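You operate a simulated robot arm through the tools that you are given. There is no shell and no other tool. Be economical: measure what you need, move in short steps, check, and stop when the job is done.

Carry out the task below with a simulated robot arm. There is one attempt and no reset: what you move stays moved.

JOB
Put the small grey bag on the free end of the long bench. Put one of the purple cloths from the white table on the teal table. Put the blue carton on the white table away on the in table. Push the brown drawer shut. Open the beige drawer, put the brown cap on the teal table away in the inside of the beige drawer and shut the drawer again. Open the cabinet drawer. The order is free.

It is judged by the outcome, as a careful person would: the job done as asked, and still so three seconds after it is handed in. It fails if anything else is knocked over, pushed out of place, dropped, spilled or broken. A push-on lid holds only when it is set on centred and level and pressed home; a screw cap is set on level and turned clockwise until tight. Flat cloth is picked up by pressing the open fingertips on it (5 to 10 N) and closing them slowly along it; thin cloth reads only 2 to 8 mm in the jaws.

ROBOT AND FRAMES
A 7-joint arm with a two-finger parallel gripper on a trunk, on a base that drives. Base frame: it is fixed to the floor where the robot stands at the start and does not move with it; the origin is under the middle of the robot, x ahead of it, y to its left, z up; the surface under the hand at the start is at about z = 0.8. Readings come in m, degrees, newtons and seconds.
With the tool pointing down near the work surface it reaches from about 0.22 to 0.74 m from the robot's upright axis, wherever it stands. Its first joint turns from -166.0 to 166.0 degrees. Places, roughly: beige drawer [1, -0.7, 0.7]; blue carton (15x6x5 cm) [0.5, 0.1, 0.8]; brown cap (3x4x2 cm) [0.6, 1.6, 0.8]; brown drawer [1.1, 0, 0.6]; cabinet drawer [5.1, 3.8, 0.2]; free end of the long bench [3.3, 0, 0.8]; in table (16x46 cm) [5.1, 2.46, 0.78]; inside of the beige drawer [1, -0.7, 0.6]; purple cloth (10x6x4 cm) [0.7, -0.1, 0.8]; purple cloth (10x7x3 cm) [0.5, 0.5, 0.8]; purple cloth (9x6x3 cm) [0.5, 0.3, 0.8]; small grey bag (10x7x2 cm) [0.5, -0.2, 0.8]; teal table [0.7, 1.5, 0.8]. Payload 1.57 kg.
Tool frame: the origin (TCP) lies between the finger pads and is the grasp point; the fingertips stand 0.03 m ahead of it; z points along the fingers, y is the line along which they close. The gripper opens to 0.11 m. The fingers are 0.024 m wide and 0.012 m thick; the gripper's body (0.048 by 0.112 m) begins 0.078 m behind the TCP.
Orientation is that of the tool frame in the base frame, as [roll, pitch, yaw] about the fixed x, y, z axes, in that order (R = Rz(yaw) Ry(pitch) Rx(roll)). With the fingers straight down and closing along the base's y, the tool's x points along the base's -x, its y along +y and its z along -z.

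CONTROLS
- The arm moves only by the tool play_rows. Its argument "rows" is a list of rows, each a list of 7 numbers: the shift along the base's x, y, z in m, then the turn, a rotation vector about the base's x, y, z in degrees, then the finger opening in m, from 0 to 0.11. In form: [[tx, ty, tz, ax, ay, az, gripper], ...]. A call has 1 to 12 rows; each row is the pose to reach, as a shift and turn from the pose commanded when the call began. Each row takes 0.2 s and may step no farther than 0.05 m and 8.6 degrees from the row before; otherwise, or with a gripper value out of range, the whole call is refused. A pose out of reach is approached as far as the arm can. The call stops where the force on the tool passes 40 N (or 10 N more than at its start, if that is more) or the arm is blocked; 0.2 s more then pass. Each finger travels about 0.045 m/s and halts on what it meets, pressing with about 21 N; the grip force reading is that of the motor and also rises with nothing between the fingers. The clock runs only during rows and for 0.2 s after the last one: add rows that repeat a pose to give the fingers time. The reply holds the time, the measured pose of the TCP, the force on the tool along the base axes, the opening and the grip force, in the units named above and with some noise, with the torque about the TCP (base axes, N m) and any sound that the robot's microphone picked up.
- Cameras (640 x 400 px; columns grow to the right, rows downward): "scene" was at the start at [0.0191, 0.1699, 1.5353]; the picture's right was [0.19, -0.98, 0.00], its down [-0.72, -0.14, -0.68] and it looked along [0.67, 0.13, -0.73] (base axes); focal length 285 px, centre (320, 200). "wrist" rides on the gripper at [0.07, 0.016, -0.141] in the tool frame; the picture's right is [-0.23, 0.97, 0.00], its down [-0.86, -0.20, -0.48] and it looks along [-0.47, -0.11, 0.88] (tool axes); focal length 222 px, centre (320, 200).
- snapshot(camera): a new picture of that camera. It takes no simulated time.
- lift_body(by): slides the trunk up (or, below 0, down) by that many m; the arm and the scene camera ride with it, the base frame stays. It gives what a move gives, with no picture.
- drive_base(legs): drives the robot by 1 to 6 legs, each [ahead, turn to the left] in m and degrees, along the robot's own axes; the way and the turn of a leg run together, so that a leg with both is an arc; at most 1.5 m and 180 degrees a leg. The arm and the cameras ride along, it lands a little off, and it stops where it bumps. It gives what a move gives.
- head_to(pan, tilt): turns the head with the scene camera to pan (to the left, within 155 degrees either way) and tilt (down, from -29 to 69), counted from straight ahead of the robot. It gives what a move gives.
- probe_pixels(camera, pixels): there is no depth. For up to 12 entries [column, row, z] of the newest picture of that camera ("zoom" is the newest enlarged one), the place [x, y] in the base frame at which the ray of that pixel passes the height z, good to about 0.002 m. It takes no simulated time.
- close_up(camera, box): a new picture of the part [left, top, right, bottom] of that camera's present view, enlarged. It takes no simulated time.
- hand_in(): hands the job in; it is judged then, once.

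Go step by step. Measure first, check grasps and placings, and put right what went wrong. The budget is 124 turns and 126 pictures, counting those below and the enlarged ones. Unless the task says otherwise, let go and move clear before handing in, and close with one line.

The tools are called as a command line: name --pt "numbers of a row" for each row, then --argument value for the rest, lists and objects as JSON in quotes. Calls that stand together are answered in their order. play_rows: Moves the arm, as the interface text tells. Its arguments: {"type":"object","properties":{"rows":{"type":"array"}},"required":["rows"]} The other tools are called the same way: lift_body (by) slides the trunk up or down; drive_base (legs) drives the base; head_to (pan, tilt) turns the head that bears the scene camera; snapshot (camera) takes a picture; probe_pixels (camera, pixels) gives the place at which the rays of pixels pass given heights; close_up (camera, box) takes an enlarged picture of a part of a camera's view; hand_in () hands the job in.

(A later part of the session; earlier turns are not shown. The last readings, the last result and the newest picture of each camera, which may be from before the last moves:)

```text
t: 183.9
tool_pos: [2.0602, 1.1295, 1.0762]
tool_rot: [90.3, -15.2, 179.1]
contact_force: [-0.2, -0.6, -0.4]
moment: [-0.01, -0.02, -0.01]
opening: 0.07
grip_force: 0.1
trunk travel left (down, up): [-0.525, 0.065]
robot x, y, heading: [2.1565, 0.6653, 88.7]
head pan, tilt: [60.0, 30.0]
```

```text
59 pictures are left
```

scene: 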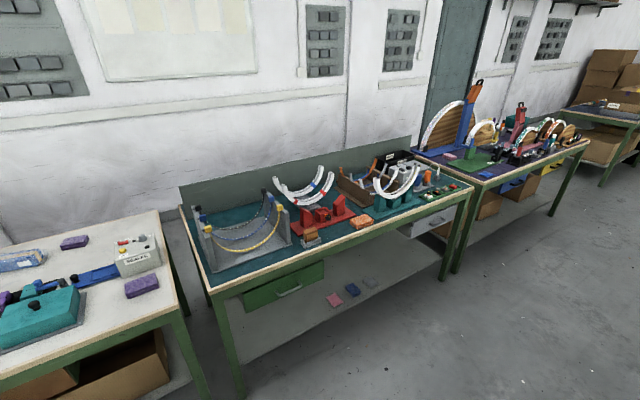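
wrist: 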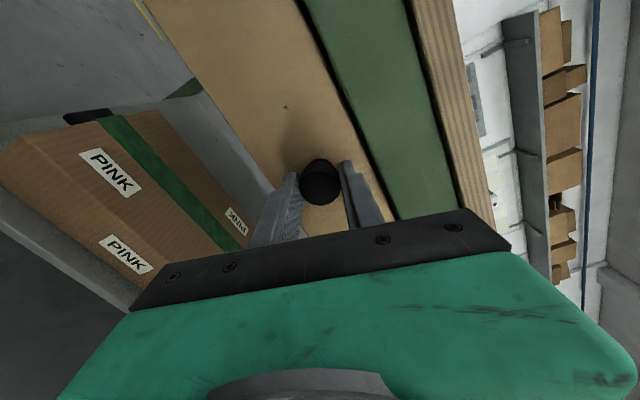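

close_up --camera "scene" --box '[280, 140, 480, 265]'

probe_pixels --camera "zoom" --pixels '[[300, 30, 0.82], [290, 100, 0.82], [340, 60, 0.82], [190, 150, 0.82], [270, 180, 0.82], [460, 140, 0.82], [330, 100, 0.82], [245, 180, 0.82]]'

```text
3.20 times, centred on (380, 202) of scene
```

zoom: 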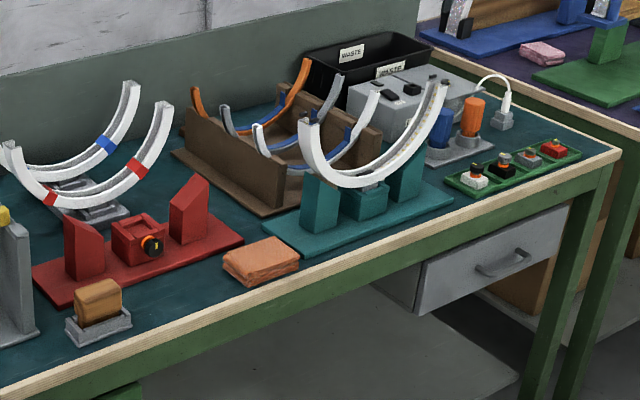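

```text
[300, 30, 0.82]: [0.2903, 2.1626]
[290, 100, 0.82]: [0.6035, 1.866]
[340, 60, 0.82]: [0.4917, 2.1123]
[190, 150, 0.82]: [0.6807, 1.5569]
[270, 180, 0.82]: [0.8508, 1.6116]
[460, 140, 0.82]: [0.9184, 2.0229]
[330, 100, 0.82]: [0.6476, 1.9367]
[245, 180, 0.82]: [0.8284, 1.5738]
```

close_up --camera "scene" --box '[320, 150, 420, 212]'

probe_pixels --camera "scene" --pixels '[[311, 238, 0.82], [361, 221, 0.82], [347, 196, 0.82], [340, 205, 0.82], [375, 185, 0.82], [345, 185, 0.82]]'

close_up --camera "scene" --box '[270, 190, 350, 250]'

```text
6.40 times, centred on (370, 181) of scene
```

zoom: 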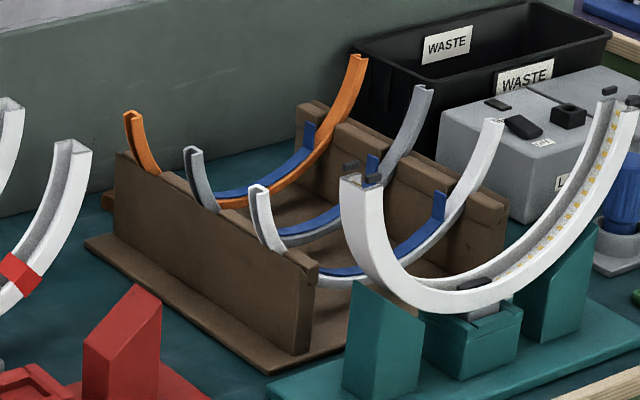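

```text
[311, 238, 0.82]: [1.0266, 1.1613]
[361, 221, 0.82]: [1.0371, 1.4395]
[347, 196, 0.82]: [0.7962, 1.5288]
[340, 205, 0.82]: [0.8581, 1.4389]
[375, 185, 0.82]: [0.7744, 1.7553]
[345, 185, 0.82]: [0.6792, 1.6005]
```

```text
6.67 times, centred on (310, 220) of scene
```

zoom: 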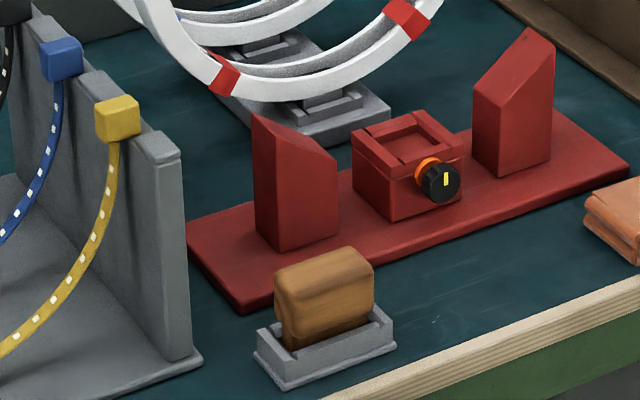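

A small reddish-brown object peeks out at scene px (337,181), ≈(0.63,1.57), behind the brown cradle; it must be picked from the front side. Drive around.

drive_base --legs '[[0, 180], [1.1, 0], [1.07, 0], [0, -89], [1.5, 0], [0.8, 0]]'

```text
t: 216.7
tool_pos: [-0.6946, -1.5243, 1.0766]
tool_rot: [90.4, -15.2, -91.1]
contact_force: [0.6, 0.1, 1.0]
moment: [0.02, 0.0, -0.02]
opening: 0.0701
grip_force: 0.0
trunk travel left (down, up): [-0.525, 0.065]
robot x, y, heading: [-0.2377, -1.4312, 178.1]
head pan, tilt: [60.0, 30.0]
```

drive_base --legs '[[0, -91], [1.5, 0], [1.4, 0], [0, -57]]'

head_to --pan -20 --tilt 42

snapshot --camera "scene"

```text
t: 237.1
tool_pos: [0.2962, 1.7767, 1.0764]
tool_rot: [90.4, -15.2, 119.4]
contact_force: [0.2, -0.2, 0.2]
moment: [0.01, 0.01, -0.01]
opening: 0.07
grip_force: 0.0
trunk travel left (down, up): [-0.525, 0.065]
robot x, y, heading: [-0.0567, 1.4624, 29.0]
head pan, tilt: [60.0, 30.0]
```

```text
t: 238.7
tool_pos: [0.2968, 1.7772, 1.077]
tool_rot: [90.3, -15.2, 119.4]
contact_force: [-0.2, -0.1, 0.4]
moment: [-0.01, 0.03, -0.01]
opening: 0.0699
grip_force: 0.0
trunk travel left (down, up): [-0.525, 0.065]
robot x, y, heading: [-0.0522, 1.4623, 28.8]
head pan, tilt: [-20.0, 42.0]
```

```text
55 pictures are left
```

scene: 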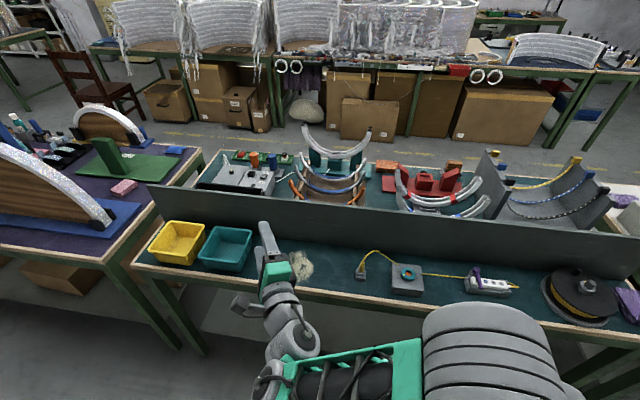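

The tool points ahead; partition top runs at px (300,205). Rotate the tool downwards while moving over the table at safe height.

probe_pixels --camera "scene" --pixels '[[345, 238, 0.8], [345, 210, 0.95], [440, 255, 0.8], [440, 220, 0.95], [440, 220, 1.0], [200, 185, 0.95], [152, 190, 0.95], [155, 222, 0.8]]'

play_rows --pt "0.01 -0.016 0.01 -4 7.2 0 0.07" --pt "0.02 -0.032 0.02 -8 14.4 0 0.07" --pt "0.03 -0.048 0.03 -12 21.6 0 0.07" --pt "0.04 -0.064 0.04 -16 28.8 0 0.07" --pt "0.055 -0.08 0.05 -20 36 0 0.07" --pt "0.07 -0.096 0.06 -24 43.2 0 0.07" --pt "0.085 -0.112 0.07 -28 50.4 0 0.07" --pt "0.1 -0.128 0.08 -32 57.6 0 0.07" --pt "0.115 -0.144 0.09 -36 64.8 0 0.07" --pt "0.13 -0.16 0.1 -40 72 0 0.07" --pt "0.15 -0.17 0.1 -43.6 78.7 0 0.07" --pt "0.18 -0.18 0.1 -43.6 78.7 0 0.07"

snapshot --camera "wrist"

```text
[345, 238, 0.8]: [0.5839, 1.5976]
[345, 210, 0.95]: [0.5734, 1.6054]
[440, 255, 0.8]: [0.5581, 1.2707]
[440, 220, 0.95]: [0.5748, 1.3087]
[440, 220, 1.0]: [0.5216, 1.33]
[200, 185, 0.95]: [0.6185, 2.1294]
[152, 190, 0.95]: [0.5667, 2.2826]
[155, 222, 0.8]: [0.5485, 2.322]
```

```text
t: 239.5
tool_pos: [0.2554, 1.8034, 1.095]
tool_rot: [117.2, -13.2, 127.4]
contact_force: [1.1, -0.1, 0.4]
moment: [-0.02, 0.03, -0.01]
opening: 0.07
grip_force: 0.1
trunk travel left (down, up): [-0.525, 0.065]
robot x, y, heading: [-0.0534, 1.4627, 29.1]
head pan, tilt: [-20.0, 42.0]
stopped in row 4: the arm was blocked; the commanded pose is now the measured one
```

```text
54 pictures are left
```

wrist: 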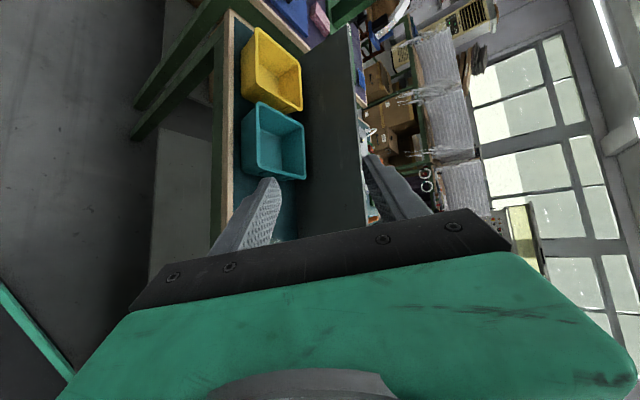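

Partition is at x≈0.575, top ≈0.95. The rotation got blocked near the body; move outwards first, then rotate about the proper axis towards tool-down closing along y.

play_rows --pt "0.04 -0.012 0.015 0 0 0 0.07" --pt "0.08 -0.024 0.03 0 0 0 0.07" --pt "0.12 -0.036 0.04 0 0 0 0.07" --pt "0.16 -0.048 0.05 0 0 0 0.07" --pt "0.195 -0.061 0.06 0 0 0 0.07" --pt "0.195 -0.061 0.06 -6.2 1.7 5.2 0.07" --pt "0.195 -0.061 0.06 -12.4 3.4 10.4 0.07" --pt "0.195 -0.061 0.06 -18.6 5.2 15.7 0.07" --pt "0.195 -0.061 0.06 -24.8 6.9 21 0.07" --pt "0.195 -0.061 0.06 -31 8.6 26.2 0.07" --pt "0.195 -0.061 0.06 -37.2 10.4 31.5 0.07"

```text
t: 240.0
tool_pos: [0.2022, 1.8617, 1.1221]
tool_rot: [116.1, -13.6, 143.8]
contact_force: [-0.1, -0.8, 0.0]
moment: [0.02, 0.02, 0.05]
opening: 0.0701
grip_force: 0.1
trunk travel left (down, up): [-0.525, 0.065]
robot x, y, heading: [-0.0526, 1.4624, 29.2]
head pan, tilt: [-20.0, 42.0]
stopped in row 2: the arm was blocked; the commanded pose is now the measured one
```

snapshot --camera "scene"

play_rows --pt "0.0 0.0 0.0 0 0 0 0.07" --pt "0.02 -0.015 0.0 0 0 -3 0.07"

```text
53 pictures are left
```

scene: 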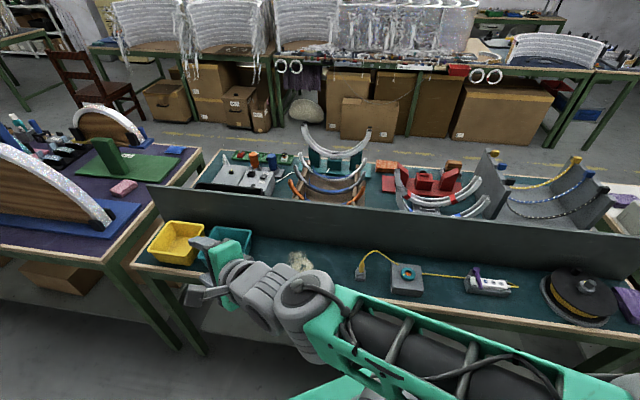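

```text
t: 240.6
tool_pos: [0.2137, 1.8524, 1.1185]
tool_rot: [116.5, -13.6, 142.2]
contact_force: [0.0, 0.3, 0.9]
moment: [0.04, 0.02, 0.02]
opening: 0.07
grip_force: 0.0
trunk travel left (down, up): [-0.525, 0.065]
robot x, y, heading: [-0.0508, 1.4608, 29.2]
head pan, tilt: [-20.0, 42.0]
```

Small steps work; move outward in slow 2 cm steps.

play_rows --pt "0.02 -0.005 0.005 0 0 0 0.07" --pt "0.04 -0.01 0.01 0 0 0 0.07" --pt "0.06 -0.02 0.015 0 0 0 0.07" --pt "0.08 -0.03 0.02 0 0 0 0.07" --pt "0.1 -0.04 0.025 0 0 0 0.07" --pt "0.12 -0.05 0.03 0 0 0 0.07" --pt "0.14 -0.06 0.03 0 0 0 0.07" --pt "0.16 -0.07 0.03 0 0 0 0.07" --pt "0.18 -0.08 0.03 0 0 0 0.07" --pt "0.2 -0.09 0.03 0 0 0 0.07"

```text
t: 242.8
tool_pos: [0.4231, 1.7574, 1.1507]
tool_rot: [116.2, -13.6, 140.8]
contact_force: [-0.3, 0.4, -1.2]
moment: [0.01, -0.01, -0.03]
opening: 0.0702
grip_force: 0.3
trunk travel left (down, up): [-0.525, 0.065]
robot x, y, heading: [-0.0533, 1.4601, 29.0]
head pan, tilt: [-20.0, 42.0]
```

Out at (0.423,1.757). Now rotate 78° towards tool-down.

play_rows --pt "0 0 0 -5.9 0.9 3.8 0.07" --pt "0 0 0 -11.7 1.8 7.7 0.07" --pt "0 0 0 -17.6 2.7 11.5 0.07" --pt "0 0 0 -23.5 3.6 15.3 0.07" --pt "0 0 0 -29.3 4.5 19.2 0.07" --pt "0 0 0 -35.2 5.3 23 0.07" --pt "0 0 0 -41 6.2 26.9 0.07" --pt "0 0 0 -46.9 7.1 30.7 0.07" --pt "0 0 0 -52.8 8 34.5 0.07" --pt "0 0 0 -58.6 8.9 38.4 0.07" --pt "0 0 0 -64.5 9.8 42.2 0.07"

snapshot --camera "wrist"

```text
t: 245.2
tool_pos: [0.4221, 1.7573, 1.1509]
tool_rot: [179.0, -0.2, 179.7]
contact_force: [-0.2, 0.1, -0.8]
moment: [0.03, 0.01, 0.01]
opening: 0.0698
grip_force: 0.0
trunk travel left (down, up): [-0.525, 0.065]
robot x, y, heading: [-0.0511, 1.4588, 28.9]
head pan, tilt: [-20.0, 42.0]
```

```text
52 pictures are left
```

wrist: 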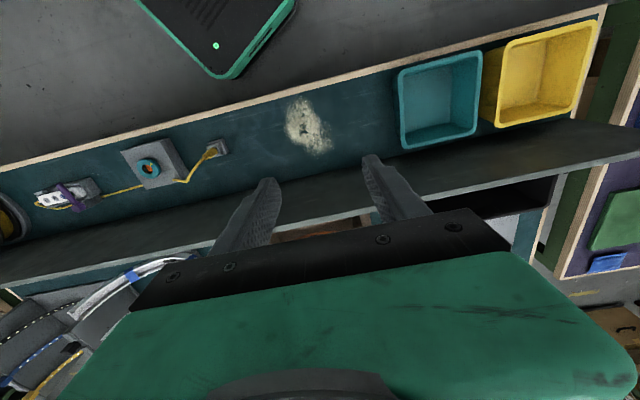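

Tool-down now. Move over (0.6,1.6) to view behind the partition.

play_rows --pt "0.03 -0.025 0.0 -0.5 0 0 0.07" --pt "0.06 -0.05 0.0 -1 0 0 0.07" --pt "0.09 -0.075 0.0 -1 0 0 0.07" --pt "0.12 -0.1 0.0 -1 0 0 0.07" --pt "0.15 -0.125 0.0 -1 0 0 0.07" --pt "0.178 -0.15 0.0 -1 0 0 0.07"

snapshot --camera "wrist"

```text
t: 246.6
tool_pos: [0.6003, 1.6067, 1.1509]
tool_rot: [179.9, -0.1, 179.7]
contact_force: [0.0, -0.4, -0.3]
moment: [-0.04, 0.01, -0.02]
opening: 0.0701
grip_force: 0.0
trunk travel left (down, up): [-0.525, 0.065]
robot x, y, heading: [-0.0512, 1.4579, 29.1]
head pan, tilt: [-20.0, 42.0]
```

```text
51 pictures are left
```

wrist: 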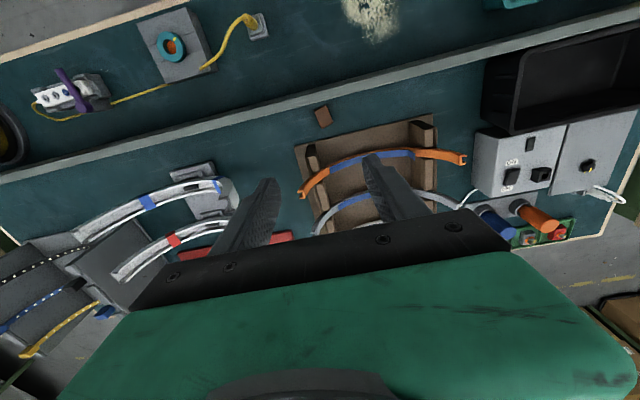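

The small brown cap is at wrist px (323,116), just behind the partition. Close up and probe.

close_up --camera "wrist" --box '[270, 80, 390, 155]'

probe_pixels --camera "zoom" --pixels '[[237, 155, 0.82], [295, 125, 0.82], [336, 220, 0.82], [277, 255, 0.82], [290, 190, 0.82], [150, 350, 0.81], [160, 200, 0.8], [200, 170, 0.95]]'

```text
5.33 times, centred on (330, 118) of wrist
```

zoom: 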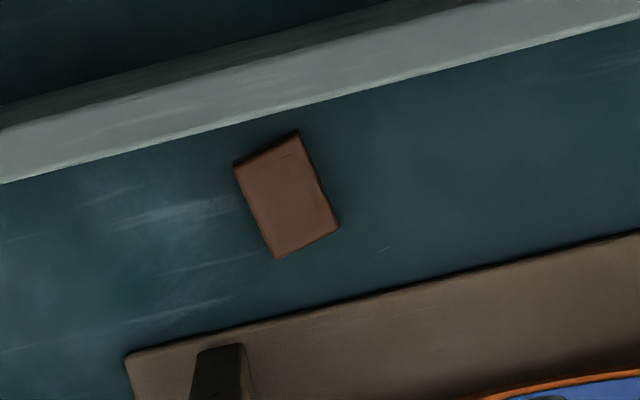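

```text
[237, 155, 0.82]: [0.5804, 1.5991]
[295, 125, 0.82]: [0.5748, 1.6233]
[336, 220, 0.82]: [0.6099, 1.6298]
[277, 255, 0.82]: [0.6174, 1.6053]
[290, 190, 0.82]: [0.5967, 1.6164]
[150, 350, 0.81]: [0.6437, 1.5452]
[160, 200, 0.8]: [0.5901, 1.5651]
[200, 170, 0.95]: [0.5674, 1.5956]
```

probe_pixels --camera "zoom" --pixels '[[297, 107, 0.8], [297, 107, 0.93], [297, 107, 0.95], [297, 107, 0.97], [280, 62, 0.95], [280, 62, 0.97], [360, 300, 0.81], [360, 300, 0.8]]'

close_up --camera "scene" --box '[180, 130, 480, 300]'

```text
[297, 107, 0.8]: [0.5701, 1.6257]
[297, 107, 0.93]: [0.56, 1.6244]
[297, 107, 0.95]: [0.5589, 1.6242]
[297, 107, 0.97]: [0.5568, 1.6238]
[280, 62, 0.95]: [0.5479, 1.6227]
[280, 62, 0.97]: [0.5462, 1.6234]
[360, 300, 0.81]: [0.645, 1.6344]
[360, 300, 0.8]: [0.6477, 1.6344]
```

```text
2.13 times, centred on (330, 215) of scene
```

zoom: 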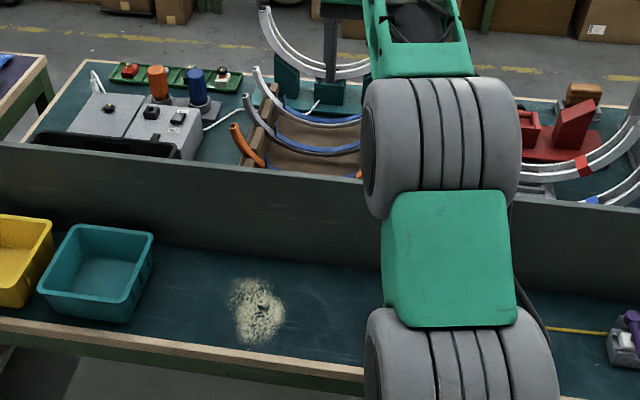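

Partition's back top edge is x≈0.559; the cap (x 0.575–0.617) is close to it, so I consider tilting the hand. Probe the cradle's orange arc.

close_up --camera "wrist" --box '[260, 90, 480, 230]'

probe_pixels --camera "wrist" --pixels '[[302, 195, 0.88], [302, 195, 0.92], [330, 170, 0.85], [365, 156, 0.85], [312, 155, 0.87], [312, 148, 0.87], [295, 148, 0.81], [420, 118, 0.81]]'

```text
2.86 times, centred on (370, 160) of wrist
```

zoom: 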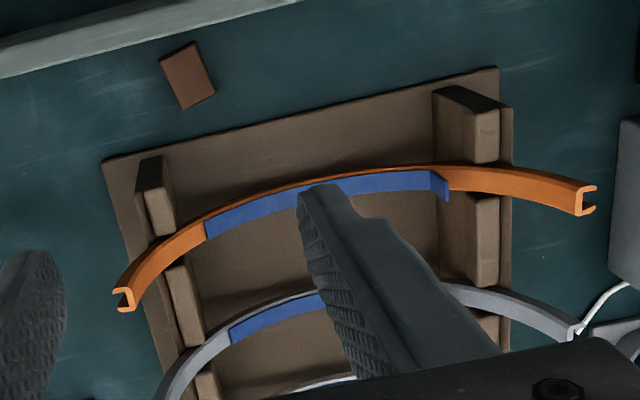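

```text
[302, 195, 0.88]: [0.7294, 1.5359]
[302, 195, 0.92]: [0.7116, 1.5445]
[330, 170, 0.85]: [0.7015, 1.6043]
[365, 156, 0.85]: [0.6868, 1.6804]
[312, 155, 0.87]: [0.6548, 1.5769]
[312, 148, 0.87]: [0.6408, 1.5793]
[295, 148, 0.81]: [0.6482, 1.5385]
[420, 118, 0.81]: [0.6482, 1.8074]
```

Tilt 15° so the hand leans away from the partition; descend to z≈0.90 first.

play_rows --pt "0.001 0.003 -0.02 0 5 3 0.06" --pt "0.003 0.006 -0.05 0 10 6 0.055" --pt "0.005 0.009 -0.08 0 15 9 0.05" --pt "0.005 0.009 -0.12 0 15 9 0.05" --pt "0.005 0.009 -0.16 0 15 9 0.05" --pt "0.005 0.009 -0.2 0 15 9 0.05" --pt "0.005 0.009 -0.24 0 15 9 0.05"

snapshot --camera "wrist"

```text
t: 248.2
tool_pos: [0.6045, 1.617, 0.9109]
tool_rot: [178.8, -14.8, -170.9]
contact_force: [-0.6, -0.6, 0.8]
moment: [0.0, -0.02, -0.04]
opening: 0.0501
grip_force: 0.1
out of reach, approached as far as the arm can: row 2, 3, 4
trunk travel left (down, up): [-0.525, 0.065]
robot x, y, heading: [-0.0538, 1.459, 28.8]
head pan, tilt: [-20.0, 42.0]
```

```text
47 pictures are left
```

wrist: 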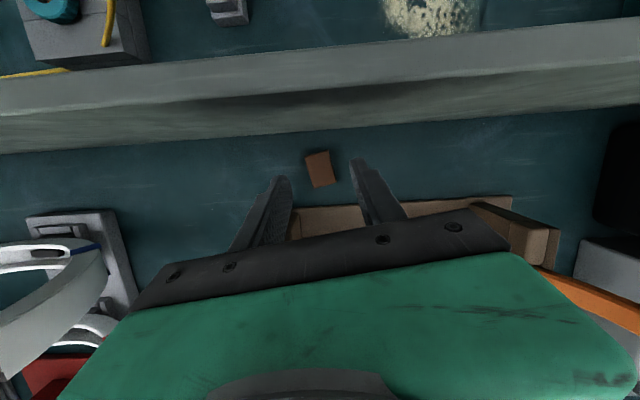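

probe_pixels --camera "wrist" --pixels '[[317, 165, 0.82], [306, 156, 0.82], [329, 151, 0.82], [336, 183, 0.82], [313, 188, 0.82]]'

```text
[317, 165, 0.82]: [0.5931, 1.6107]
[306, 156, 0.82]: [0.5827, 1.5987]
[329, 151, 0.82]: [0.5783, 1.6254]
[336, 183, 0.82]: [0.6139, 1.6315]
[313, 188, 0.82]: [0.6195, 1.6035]
```

Cap centre ≈(0.599,1.615): aligned. Descend and close.

play_rows --pt "0.002 -0.002 -0.03 0 0 0 0.05" --pt "0.002 -0.002 -0.055 0 0 0 0.05" --pt "0.002 -0.002 -0.07 0 0 0 0.05" --pt "0.002 -0.002 -0.078 0 0 0 0.05" --pt "0.002 -0.002 -0.078 0 0 0 0.04" --pt "0.002 -0.002 -0.078 0 0 0 0.03" --pt "0.002 -0.002 -0.078 0 0 0 0.02" --pt "0.002 -0.002 -0.078 0 0 0 0.01" --pt "0.002 -0.002 -0.078 0 0 0 0.01"

snapshot --camera "wrist"

```text
t: 250.2
tool_pos: [0.6082, 1.6141, 0.8336]
tool_rot: [178.8, -15.0, -171.0]
contact_force: [0.9, -0.3, 0.7]
moment: [-0.03, 0.03, -0.03]
opening: 0.0267
grip_force: 21.0
trunk travel left (down, up): [-0.525, 0.065]
robot x, y, heading: [-0.0537, 1.4598, 29.0]
head pan, tilt: [-20.0, 42.0]
```

```text
46 pictures are left
```

wrist: 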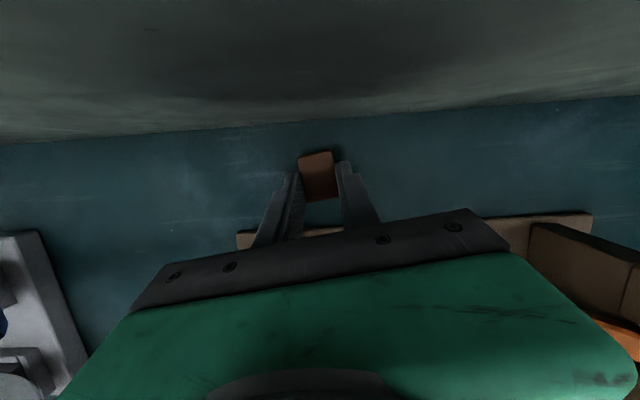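

Cap gripped (0.027). Lift straight up, untilt, and pull back towards the robot.

play_rows --pt "0 0 0.03 0 0 0 0.01" --pt "0 0 0.07 0 0 0 0.01" --pt "0 0 0.11 0 0 0 0.01" --pt "0 0 0.15 0 0 0 0.01" --pt "0 0 0.19 0 0 0 0.01" --pt "0 0 0.23 0 0 0 0.01" --pt "-0.03 0 0.26 0 -5 0 0.01" --pt "-0.06 0 0.28 0 -10 0 0.01" --pt "-0.1 0 0.29 0 -15 0 0.01" --pt "-0.14 0 0.29 0 -15 0 0.01" --pt "-0.18 0 0.29 0 -15 0 0.01" --pt "-0.22 0 0.29 0 -15 0 0.01"

snapshot --camera "wrist"

```text
t: 252.8
tool_pos: [0.3862, 1.6125, 1.1233]
tool_rot: [-178.8, -0.1, -171.4]
contact_force: [0.2, 0.0, 0.1]
moment: [0.03, -0.01, 0.01]
opening: 0.0267
grip_force: 20.8
out of reach, approached as far as the arm can: row 5, 6
trunk travel left (down, up): [-0.525, 0.065]
robot x, y, heading: [-0.0544, 1.4625, 29.3]
head pan, tilt: [-20.0, 42.0]
```

```text
45 pictures are left
```

wrist: 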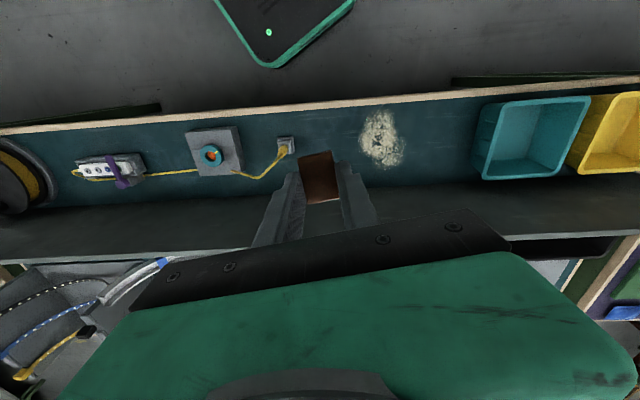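

Cap is held. Drive round the white table's right end to the beige drawer.

drive_base --legs '[[0, -121], [1.45, 0], [1.42, 0], [0, 92], [1.5, 0], [0.45, 0]]'

```text
t: 285.0
tool_pos: [2.3518, -1.353, 1.1219]
tool_rot: [-178.8, 0.0, 163.3]
contact_force: [0.3, -0.1, 0.2]
moment: [-0.01, 0.0, -0.02]
opening: 0.0267
grip_force: 21.0
trunk travel left (down, up): [-0.525, 0.065]
robot x, y, heading: [1.8879, -1.3011, 3.4]
head pan, tilt: [-20.0, 42.0]
```

drive_base --legs '[[0, 87], [0.52, 0], [0, 90], [0.1, 0]]'

head_to --pan 8 --tilt 50

snapshot --camera "scene"

snapshot --camera "wrist"

```text
t: 296.4
tool_pos: [1.3301, -0.6999, 1.1224]
tool_rot: [-178.9, -0.1, -20.4]
contact_force: [-0.3, -0.1, -0.2]
moment: [-0.02, -0.02, 0.01]
opening: 0.0267
grip_force: 21.5
trunk travel left (down, up): [-0.525, 0.065]
robot x, y, heading: [1.7879, -0.7805, -180.3]
head pan, tilt: [-20.0, 42.0]
```

```text
t: 297.3
tool_pos: [1.331, -0.6991, 1.1229]
tool_rot: [-178.9, -0.2, -20.3]
contact_force: [0.5, -0.5, -0.3]
moment: [0.03, 0.01, 0.0]
opening: 0.0266
grip_force: 20.5
trunk travel left (down, up): [-0.525, 0.065]
robot x, y, heading: [1.7886, -0.7798, -179.9]
head pan, tilt: [8.0, 50.0]
```

```text
44 pictures are left
```

scene: 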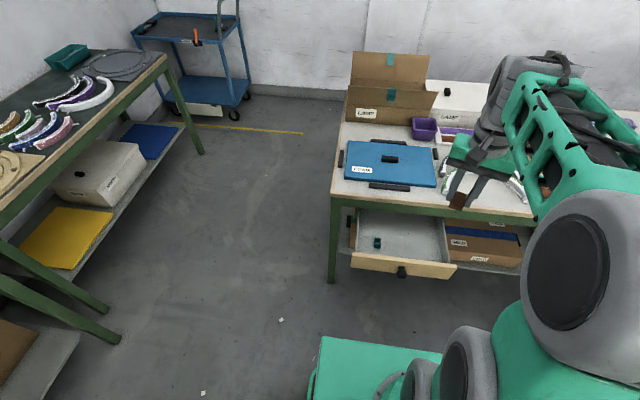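

```text
43 pictures are left
```

wrist: 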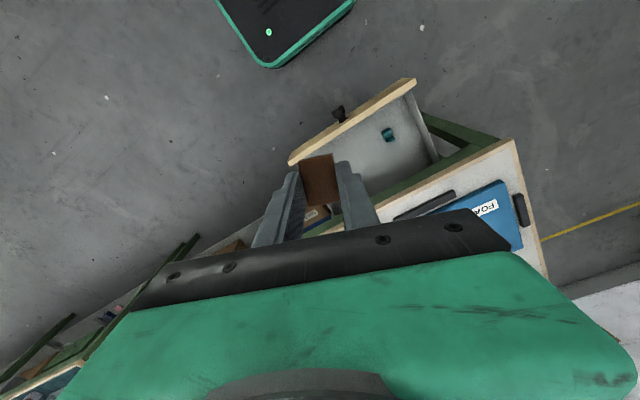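

Drawer is visible, with a small teal object inside (wrist px 388,134). Probe the opening.

probe_pixels --camera "wrist" --pixels '[[290, 162, 0.74], [413, 82, 0.74], [388, 134, 0.67], [418, 92, 0.73], [440, 158, 0.73], [515, 142, 0.8], [305, 235, 0.8], [340, 112, 0.68], [400, 190, 0.73]]'

probe_pixels --camera "scene" --pixels '[[352, 254, 0.74], [456, 265, 0.74], [378, 243, 0.67], [402, 272, 0.68], [335, 195, 0.8], [425, 208, 0.8], [445, 250, 0.73], [358, 240, 0.73], [400, 235, 0.66]]'

```text
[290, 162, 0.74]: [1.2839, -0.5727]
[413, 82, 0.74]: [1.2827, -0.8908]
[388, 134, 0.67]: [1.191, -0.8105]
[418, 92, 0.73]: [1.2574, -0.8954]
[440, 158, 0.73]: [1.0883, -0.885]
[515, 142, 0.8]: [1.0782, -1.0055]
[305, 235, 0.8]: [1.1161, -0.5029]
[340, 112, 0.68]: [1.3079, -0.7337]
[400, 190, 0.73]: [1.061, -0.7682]
```

```text
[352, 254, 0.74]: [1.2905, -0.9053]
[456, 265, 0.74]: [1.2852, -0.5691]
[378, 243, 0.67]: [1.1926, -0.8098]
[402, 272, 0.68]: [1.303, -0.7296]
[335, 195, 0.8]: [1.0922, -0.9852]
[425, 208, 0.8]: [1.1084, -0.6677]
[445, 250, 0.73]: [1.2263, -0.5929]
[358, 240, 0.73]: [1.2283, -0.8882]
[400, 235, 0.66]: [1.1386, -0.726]
```

Drop spot: (1.19,-0.69), floor ≈0.66. Move over it, align, then lower the trunk.

play_rows --pt "-0.035 0.002 0 0 0 5 0.01" --pt "-0.07 0.005 0 0 0 10 0.01" --pt "-0.105 0.008 0 0 0 15 0.01" --pt "-0.138 0.01 0 0 0 20 0.01"

lift_body --by -0.3

snapshot --camera "scene"

snapshot --camera "wrist"

```text
t: 298.3
tool_pos: [1.1914, -0.6892, 1.1227]
tool_rot: [-178.9, -0.2, -0.2]
contact_force: [-0.2, 0.9, 0.1]
moment: [-0.02, 0.04, 0.01]
opening: 0.0268
grip_force: 21.2
trunk travel left (down, up): [-0.525, 0.065]
robot x, y, heading: [1.7909, -0.778, -179.9]
head pan, tilt: [8.0, 50.0]
```

```text
t: 301.3
tool_pos: [1.1915, -0.6879, 0.823]
tool_rot: [-178.8, -0.2, -0.5]
contact_force: [0.0, 0.1, 0.4]
moment: [0.01, 0.0, -0.01]
opening: 0.0268
grip_force: 20.4
trunk travel left (down, up): [-0.225, 0.365]
robot x, y, heading: [1.7883, -0.7807, -179.9]
head pan, tilt: [8.0, 50.0]
```

```text
42 pictures are left
```

scene: 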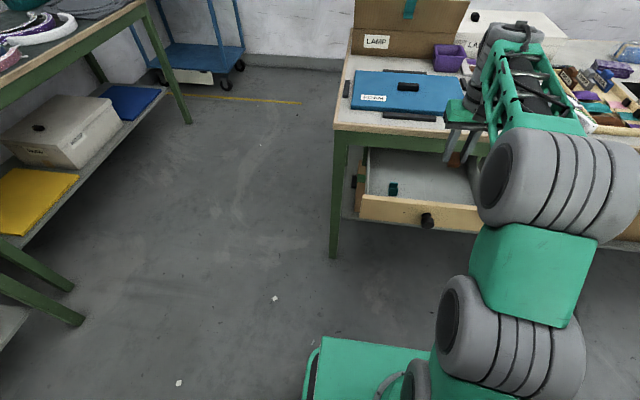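

```text
41 pictures are left
```

wrist: 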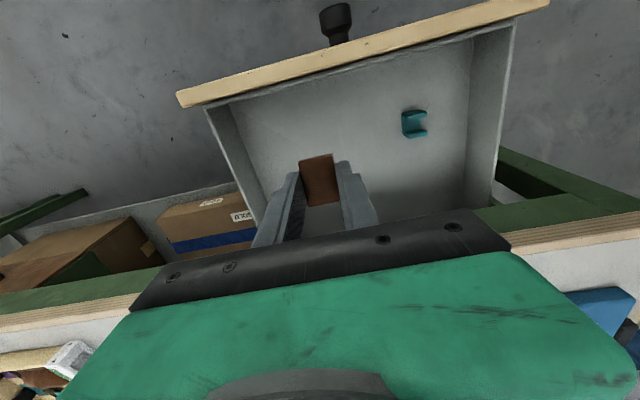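

All clear; descend into the drawer.

play_rows --pt "0.005 0 -0.03 0 0 0 0.01" --pt "0.01 0 -0.06 0 0 0 0.01" --pt "0.01 0 -0.09 0 0 0 0.01" --pt "0.01 0 -0.105 0 0 0 0.01" --pt "0.01 0 -0.115 0 0 0 0.01" --pt "0.01 0 -0.121 0 0 0 0.01"

snapshot --camera "wrist"

```text
t: 302.7
tool_pos: [1.2023, -0.689, 0.702]
tool_rot: [-178.9, -0.1, -0.3]
contact_force: [-1.2, 0.6, -0.3]
moment: [-0.01, -0.01, 0.01]
opening: 0.0267
grip_force: 20.8
trunk travel left (down, up): [-0.225, 0.365]
robot x, y, heading: [1.7859, -0.7748, -179.8]
head pan, tilt: [8.0, 50.0]
```

```text
40 pictures are left
```

wrist: 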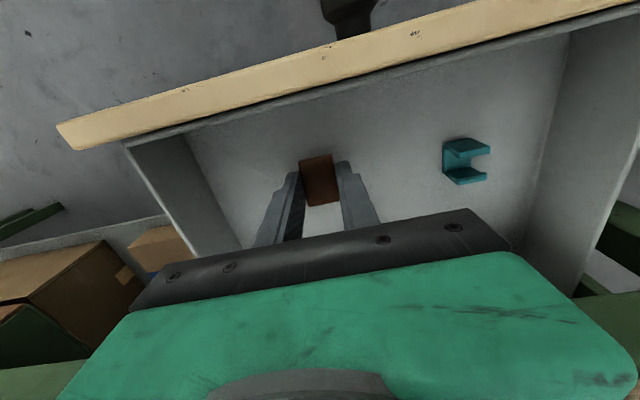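

play_rows --pt "0 0 -0.003 0 0 0 0.01" --pt "0 0 -0.006 0 0 0 0.01" --pt "0 0 -0.008 0 0 0 0.01" --pt "0 0 -0.008 0 0 0 0.01"

```text
t: 303.7
tool_pos: [1.2019, -0.6881, 0.6941]
tool_rot: [-178.8, -0.1, -0.4]
contact_force: [0.5, 0.0, 0.3]
moment: [-0.01, 0.03, 0.02]
opening: 0.0266
grip_force: 20.9
trunk travel left (down, up): [-0.225, 0.365]
robot x, y, heading: [1.7902, -0.7834, -180.2]
head pan, tilt: [8.0, 50.0]
```

play_rows --pt "0 0 -0.003 0 0 0 0.01" --pt "0 0 -0.006 0 0 0 0.01" --pt "0 0 -0.009 0 0 0 0.01" --pt "0 0 -0.011 0 0 0 0.01"

close_up --camera "wrist" --box '[220, 100, 420, 240]'

```text
t: 304.7
tool_pos: [1.202, -0.6879, 0.6821]
tool_rot: [-178.9, -0.2, -0.4]
contact_force: [0.4, 0.3, 0.1]
moment: [-0.03, 0.03, 0.0]
opening: 0.0265
grip_force: 21.1
trunk travel left (down, up): [-0.225, 0.365]
robot x, y, heading: [1.7878, -0.7791, -180.0]
head pan, tilt: [8.0, 50.0]
```

```text
2.86 times, centred on (320, 170) of wrist
```

zoom: 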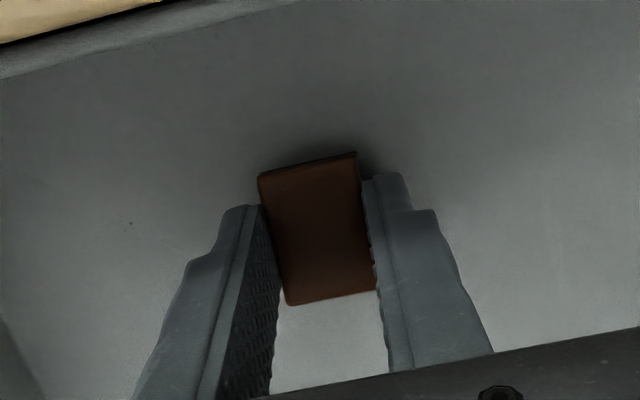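

play_rows --pt "0 0 -0.002 0 0 0 0.01" --pt "0 0 -0.004 0 0 0 0.01" --pt "0 0 -0.006 0 0 0 0.01" --pt "0 0 -0.008 0 0 0 0.01"

```text
t: 305.7
tool_pos: [1.202, -0.6875, 0.6768]
tool_rot: [-178.9, 0.2, -0.3]
contact_force: [-2.3, -0.1, 14.1]
moment: [-0.1, -0.11, 0.0]
opening: 0.0269
grip_force: 20.6
trunk travel left (down, up): [-0.225, 0.365]
robot x, y, heading: [1.784, -0.7782, -180.1]
head pan, tilt: [8.0, 50.0]
```

Touchdown (14 N). Ease up 2 mm, open, and lift out.

play_rows --pt "0 0 0.003 0 0 0 0.01" --pt "0 0 0.003 0 0 0 0.05" --pt "0 0 0.003 0 0 0 0.05" --pt "0 0 0.02 0 0 0 0.05" --pt "0 0 0.06 0 0 0 0.05" --pt "0.01 0 0.1 0 0 0 0.05" --pt "0.03 0 0.14 0 0 0 0.05" --pt "0.06 0 0.17 0 0 0 0.03" --pt "0.1 0 0.18 0 0 0 0.01" --pt "0.14 0 0.18 0 0 0 0.0"

snapshot --camera "wrist"

```text
t: 307.9
tool_pos: [1.342, -0.6883, 0.8543]
tool_rot: [-178.9, -0.1, -0.4]
contact_force: [-1.0, -0.4, -0.4]
moment: [0.0, -0.01, -0.01]
opening: 0.0
grip_force: 8.9
trunk travel left (down, up): [-0.225, 0.365]
robot x, y, heading: [1.7876, -0.7811, -179.9]
head pan, tilt: [8.0, 50.0]
```

```text
38 pictures are left
```

wrist: 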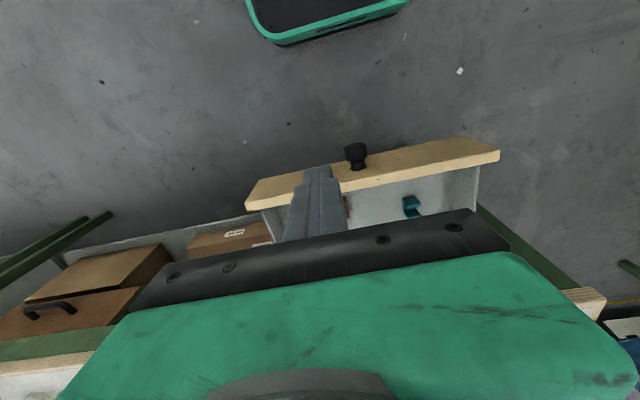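

The cap lies in the drawer (px 347,205 region). Now tilt the tool ~56° towards the drawer front for pushing.

play_rows --pt "0.015 0.003 0 0 7 0 0.0" --pt "0.03 0.006 0 0 14 0 0.0" --pt "0.045 0.008 0 0 21 0 0.0" --pt "0.06 0.008 -0.01 0 28 0 0.0" --pt "0.07 0.008 -0.03 0 35 0 0.0" --pt "0.08 0.008 -0.06 0 42 0 0.0" --pt "0.08 0.008 -0.09 0 49 0 0.0" --pt "0.08 0.008 -0.12 0 56 0 0.0"

snapshot --camera "scene"

```text
t: 309.2
tool_pos: [1.4219, -0.7658, 0.7315]
tool_rot: [171.0, 29.7, 7.5]
contact_force: [-0.3, 0.3, 0.5]
moment: [0.0, 0.01, 0.04]
opening: 0.0
grip_force: 20.5
trunk travel left (down, up): [-0.225, 0.365]
robot x, y, heading: [1.79, -0.7777, -180.1]
head pan, tilt: [8.0, 50.0]
stopped in row 6: the arm was blocked; the commanded pose is now the measured one
```

```text
37 pictures are left
```

scene: 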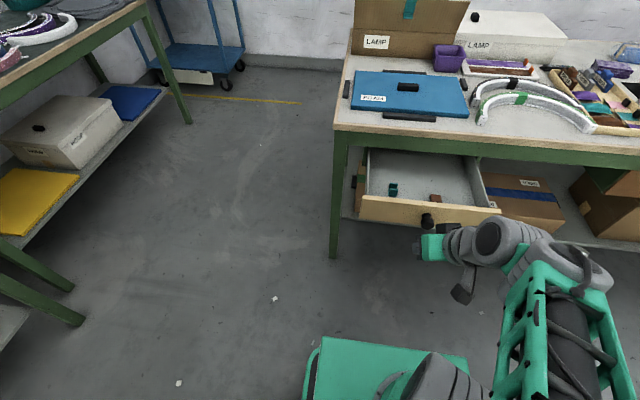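

The cap is visible in the drawer (px 435,198). The arm is too folded; back off 0.2 m, extend outwards, then finish the tilt.

drive_base --legs '[[-0.22, 0]]'

play_rows --pt "-0.02 0.008 0 0 0 0 0.0" --pt "-0.04 0.016 0 0 0 0 0.0" --pt "-0.06 0.024 0 0 0 0 0.0" --pt "-0.08 0.032 0 0 0 0 0.0" --pt "-0.1 0.04 0 0 0 0 0.0" --pt "-0.12 0.048 0 0.9 6.1 -2.7 0.0" --pt "-0.14 0.056 0 1.8 12.2 -5.5 0.0" --pt "-0.16 0.064 0 2.7 18.4 -8.2 0.0" --pt "-0.17 0.07 0 3.6 24.5 -11 0.0" --pt "-0.18 0.075 0 4.5 30.6 -13.7 0.0"

snapshot --camera "scene"

```text
t: 310.9
tool_pos: [1.6415, -0.7652, 0.7323]
tool_rot: [170.9, 29.8, 7.4]
contact_force: [-1.0, 0.7, 0.8]
moment: [-0.01, 0.02, -0.01]
opening: 0.0
grip_force: 20.8
trunk travel left (down, up): [-0.225, 0.365]
robot x, y, heading: [2.0097, -0.7765, 179.8]
head pan, tilt: [8.0, 50.0]
```

```text
t: 313.1
tool_pos: [1.4614, -0.6911, 0.7318]
tool_rot: [-179.8, 60.2, 0.2]
contact_force: [0.6, -0.1, -0.2]
moment: [-0.01, -0.02, -0.02]
opening: 0.0001
grip_force: 21.0
trunk travel left (down, up): [-0.225, 0.365]
robot x, y, heading: [2.0098, -0.7781, 180.1]
head pan, tilt: [8.0, 50.0]
```

```text
36 pictures are left
```

scene: 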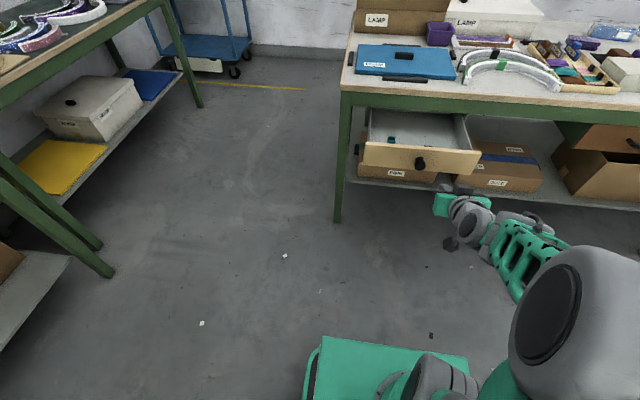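

Tool is tilted 60°. Drive 0.12 ahead, then push the front in.

drive_base --legs '[[0.12, 0]]'

play_rows --pt "0 0.002 -0.017 0 0 0 0.0" --pt "-0.03 0.002 -0.017 0 0 0 0.0" --pt "-0.05 0.002 -0.017 0 0 0 0.0" --pt "-0.07 0.002 -0.017 0 0 0 0.0" --pt "-0.09 0.002 -0.017 0 0 0 0.0" --pt "-0.11 0.002 -0.017 0 0 0 0.0" --pt "-0.13 0.002 -0.017 0 0 0 0.0" --pt "-0.15 0.002 -0.017 0 0 0 0.0"

snapshot --camera "scene"

```text
t: 314.4
tool_pos: [1.3415, -0.6908, 0.7316]
tool_rot: [-179.9, 60.1, 0.1]
contact_force: [0.3, 0.2, 0.3]
moment: [0.03, 0.0, -0.02]
opening: 0.0
grip_force: 21.5
trunk travel left (down, up): [-0.225, 0.365]
robot x, y, heading: [1.8886, -0.7787, 180.0]
head pan, tilt: [8.0, 50.0]
```

```text
t: 316.2
tool_pos: [1.1923, -0.6878, 0.7142]
tool_rot: [-179.9, 60.1, 0.0]
contact_force: [0.6, 0.1, -0.3]
moment: [-0.05, -0.01, 0.0]
opening: 0.0002
grip_force: 21.4
trunk travel left (down, up): [-0.225, 0.365]
robot x, y, heading: [1.8907, -0.7816, 180.0]
head pan, tilt: [8.0, 50.0]
```

```text
35 pictures are left
```

scene: 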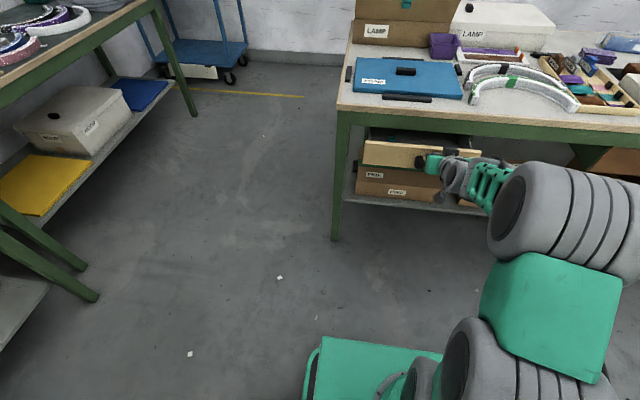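

Pushing works. Continue until it stops.

play_rows --pt "-0.02 0 0 0 0 0 0.0" --pt "-0.04 0 0 0 0 0 0.0" --pt "-0.06 0 0 0 0 0 0.0" --pt "-0.075 0 0 0 0 0 0.0" --pt "-0.085 0 0 0 0 0 0.0" --pt "-0.092 0 0 0 0 0 0.0" --pt "-0.1 0 0 0 0 0 0.0" --pt "-0.108 0 0 0 0 0 0.0"

close_up --camera "scene" --box '[320, 60, 560, 220]'

```text
t: 317.6
tool_pos: [1.1028, -0.6877, 0.7139]
tool_rot: [180.0, 59.6, -0.1]
contact_force: [27.6, -1.4, 9.3]
moment: [-0.01, 0.18, 0.09]
opening: 0.0001
grip_force: 21.2
trunk travel left (down, up): [-0.225, 0.365]
robot x, y, heading: [1.8892, -0.7772, 180.2]
head pan, tilt: [8.0, 50.0]
stopped in row 7: the force on the tool passed its limit at 52 N (the readings are from after the stop); the commanded pose is now the measured one
```

```text
2.50 times, centred on (440, 140) of scene
```

zoom: 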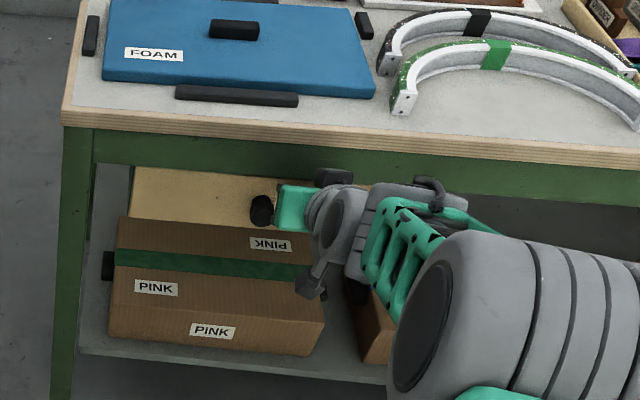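

Drawer shut (tip at x≈1.077). Retract, return the tool to pointing down, raise the trunk.

play_rows --pt "0.04 0 0 0 0 0 0.0" --pt "0.08 0 0.01 0 0 0 0.0" --pt "0.1 0 0.03 0 -7.5 0 0.0" --pt "0.12 0 0.05 0 -15 0 0.0" --pt "0.14 0 0.07 0 -22.5 0 0.0" --pt "0.16 0 0.09 0 -30 0 0.0" --pt "0.18 0 0.11 0 -37.5 0 0.02" --pt "0.2 0 0.13 0 -45 0 0.04" --pt "0.22 0 0.15 0 -52.5 0 0.06" --pt "0.23 0 0.16 0 -59.6 0 0.09"

lift_body --by 0.28

close_up --camera "scene" --box '[300, 100, 620, 300]'

```text
t: 319.9
tool_pos: [1.3335, -0.6888, 0.873]
tool_rot: [-180.0, -0.2, 0.0]
contact_force: [0.3, 0.6, -0.6]
moment: [-0.02, 0.03, 0.02]
opening: 0.0804
grip_force: 0.1
trunk travel left (down, up): [-0.225, 0.365]
robot x, y, heading: [1.8906, -0.7785, 179.8]
head pan, tilt: [8.0, 50.0]
```

```text
t: 322.7
tool_pos: [1.3321, -0.6892, 1.1534]
tool_rot: [179.9, 0.0, 0.0]
contact_force: [0.0, 0.3, -0.6]
moment: [0.04, 0.0, 0.03]
opening: 0.09
grip_force: 0.1
trunk travel left (down, up): [-0.505, 0.085]
robot x, y, heading: [1.8866, -0.7768, 179.9]
head pan, tilt: [8.0, 50.0]
```

```text
2.00 times, centred on (460, 200) of scene
```

zoom: 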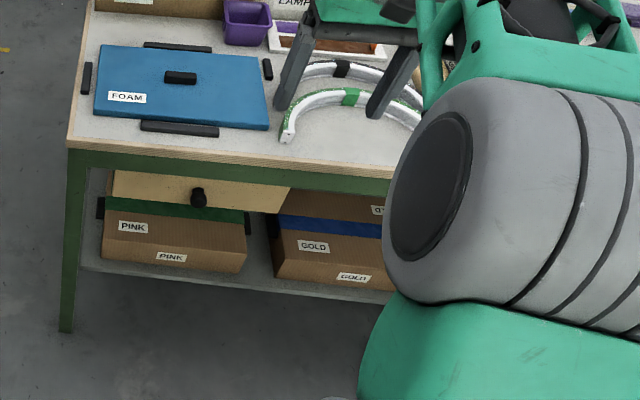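

Beige drawer is shut. Drive back round to the carton.

drive_base --legs '[[0, 90], [0.57, 0], [0, -90], [1.5, 0], [0.53, 0], [0, -90]]'

```text
t: 347.0
tool_pos: [-0.0485, -0.8385, 1.152]
tool_rot: [-179.9, 0.0, -87.9]
contact_force: [-0.6, -0.2, -0.2]
moment: [0.01, 0.02, 0.03]
opening: 0.0899
grip_force: 0.1
trunk travel left (down, up): [-0.505, 0.085]
robot x, y, heading: [-0.1215, -1.4013, 91.8]
head pan, tilt: [8.0, 50.0]
```

drive_base --legs '[[1.43, 0], [0, -92], [0.06, 0]]'

snapshot --camera "wrist"

```text
t: 358.6
tool_pos: [0.4439, -0.0364, 1.1509]
tool_rot: [179.9, -0.1, -178.2]
contact_force: [-0.3, 0.6, -0.2]
moment: [-0.01, 0.01, 0.01]
opening: 0.0899
grip_force: 0.2
trunk travel left (down, up): [-0.505, 0.085]
robot x, y, heading: [-0.1198, 0.0364, 1.8]
head pan, tilt: [8.0, 50.0]
```

```text
32 pictures are left
```

wrist: 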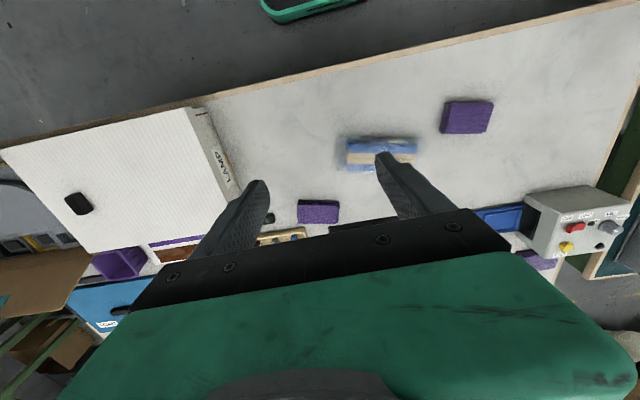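

Carton seen at wrist px (346-415,140-170). Move above it, turning the jaws to close along x.

play_rows --pt "0.01 0.01 -0.01 0 0 -8 0.11" --pt "0.02 0.02 -0.02 0 0 -16 0.11" --pt "0.03 0.03 -0.03 0 0 -24 0.11" --pt "0.04 0.04 -0.04 0 0 -32 0.11" --pt "0.05 0.05 -0.05 0 0 -40 0.11" --pt "0.06 0.06 -0.06 0 0 -48 0.11" --pt "0.07 0.07 -0.07 0 0 -56 0.11" --pt "0.08 0.08 -0.08 0 0 -64 0.11" --pt "0.085 0.09 -0.1 0 0 -72 0.11" --pt "0.09 0.1 -0.12 0 0 -80 0.11" --pt "0.091 0.11 -0.15 0 0 -86 0.11"

snapshot --camera "wrist"

```text
t: 361.0
tool_pos: [0.5331, 0.0744, 1.0013]
tool_rot: [179.9, 0.1, 95.7]
contact_force: [0.7, -0.1, -0.2]
moment: [0.0, 0.0, -0.01]
opening: 0.11
grip_force: 0.0
trunk travel left (down, up): [-0.505, 0.085]
robot x, y, heading: [-0.1181, 0.0381, 1.9]
head pan, tilt: [8.0, 50.0]
```

```text
31 pictures are left
```

wrist: 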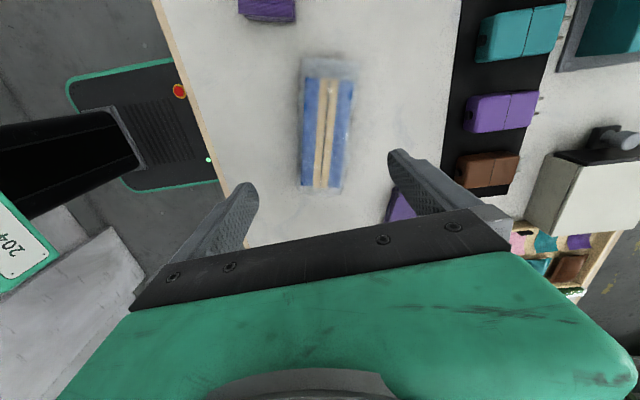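

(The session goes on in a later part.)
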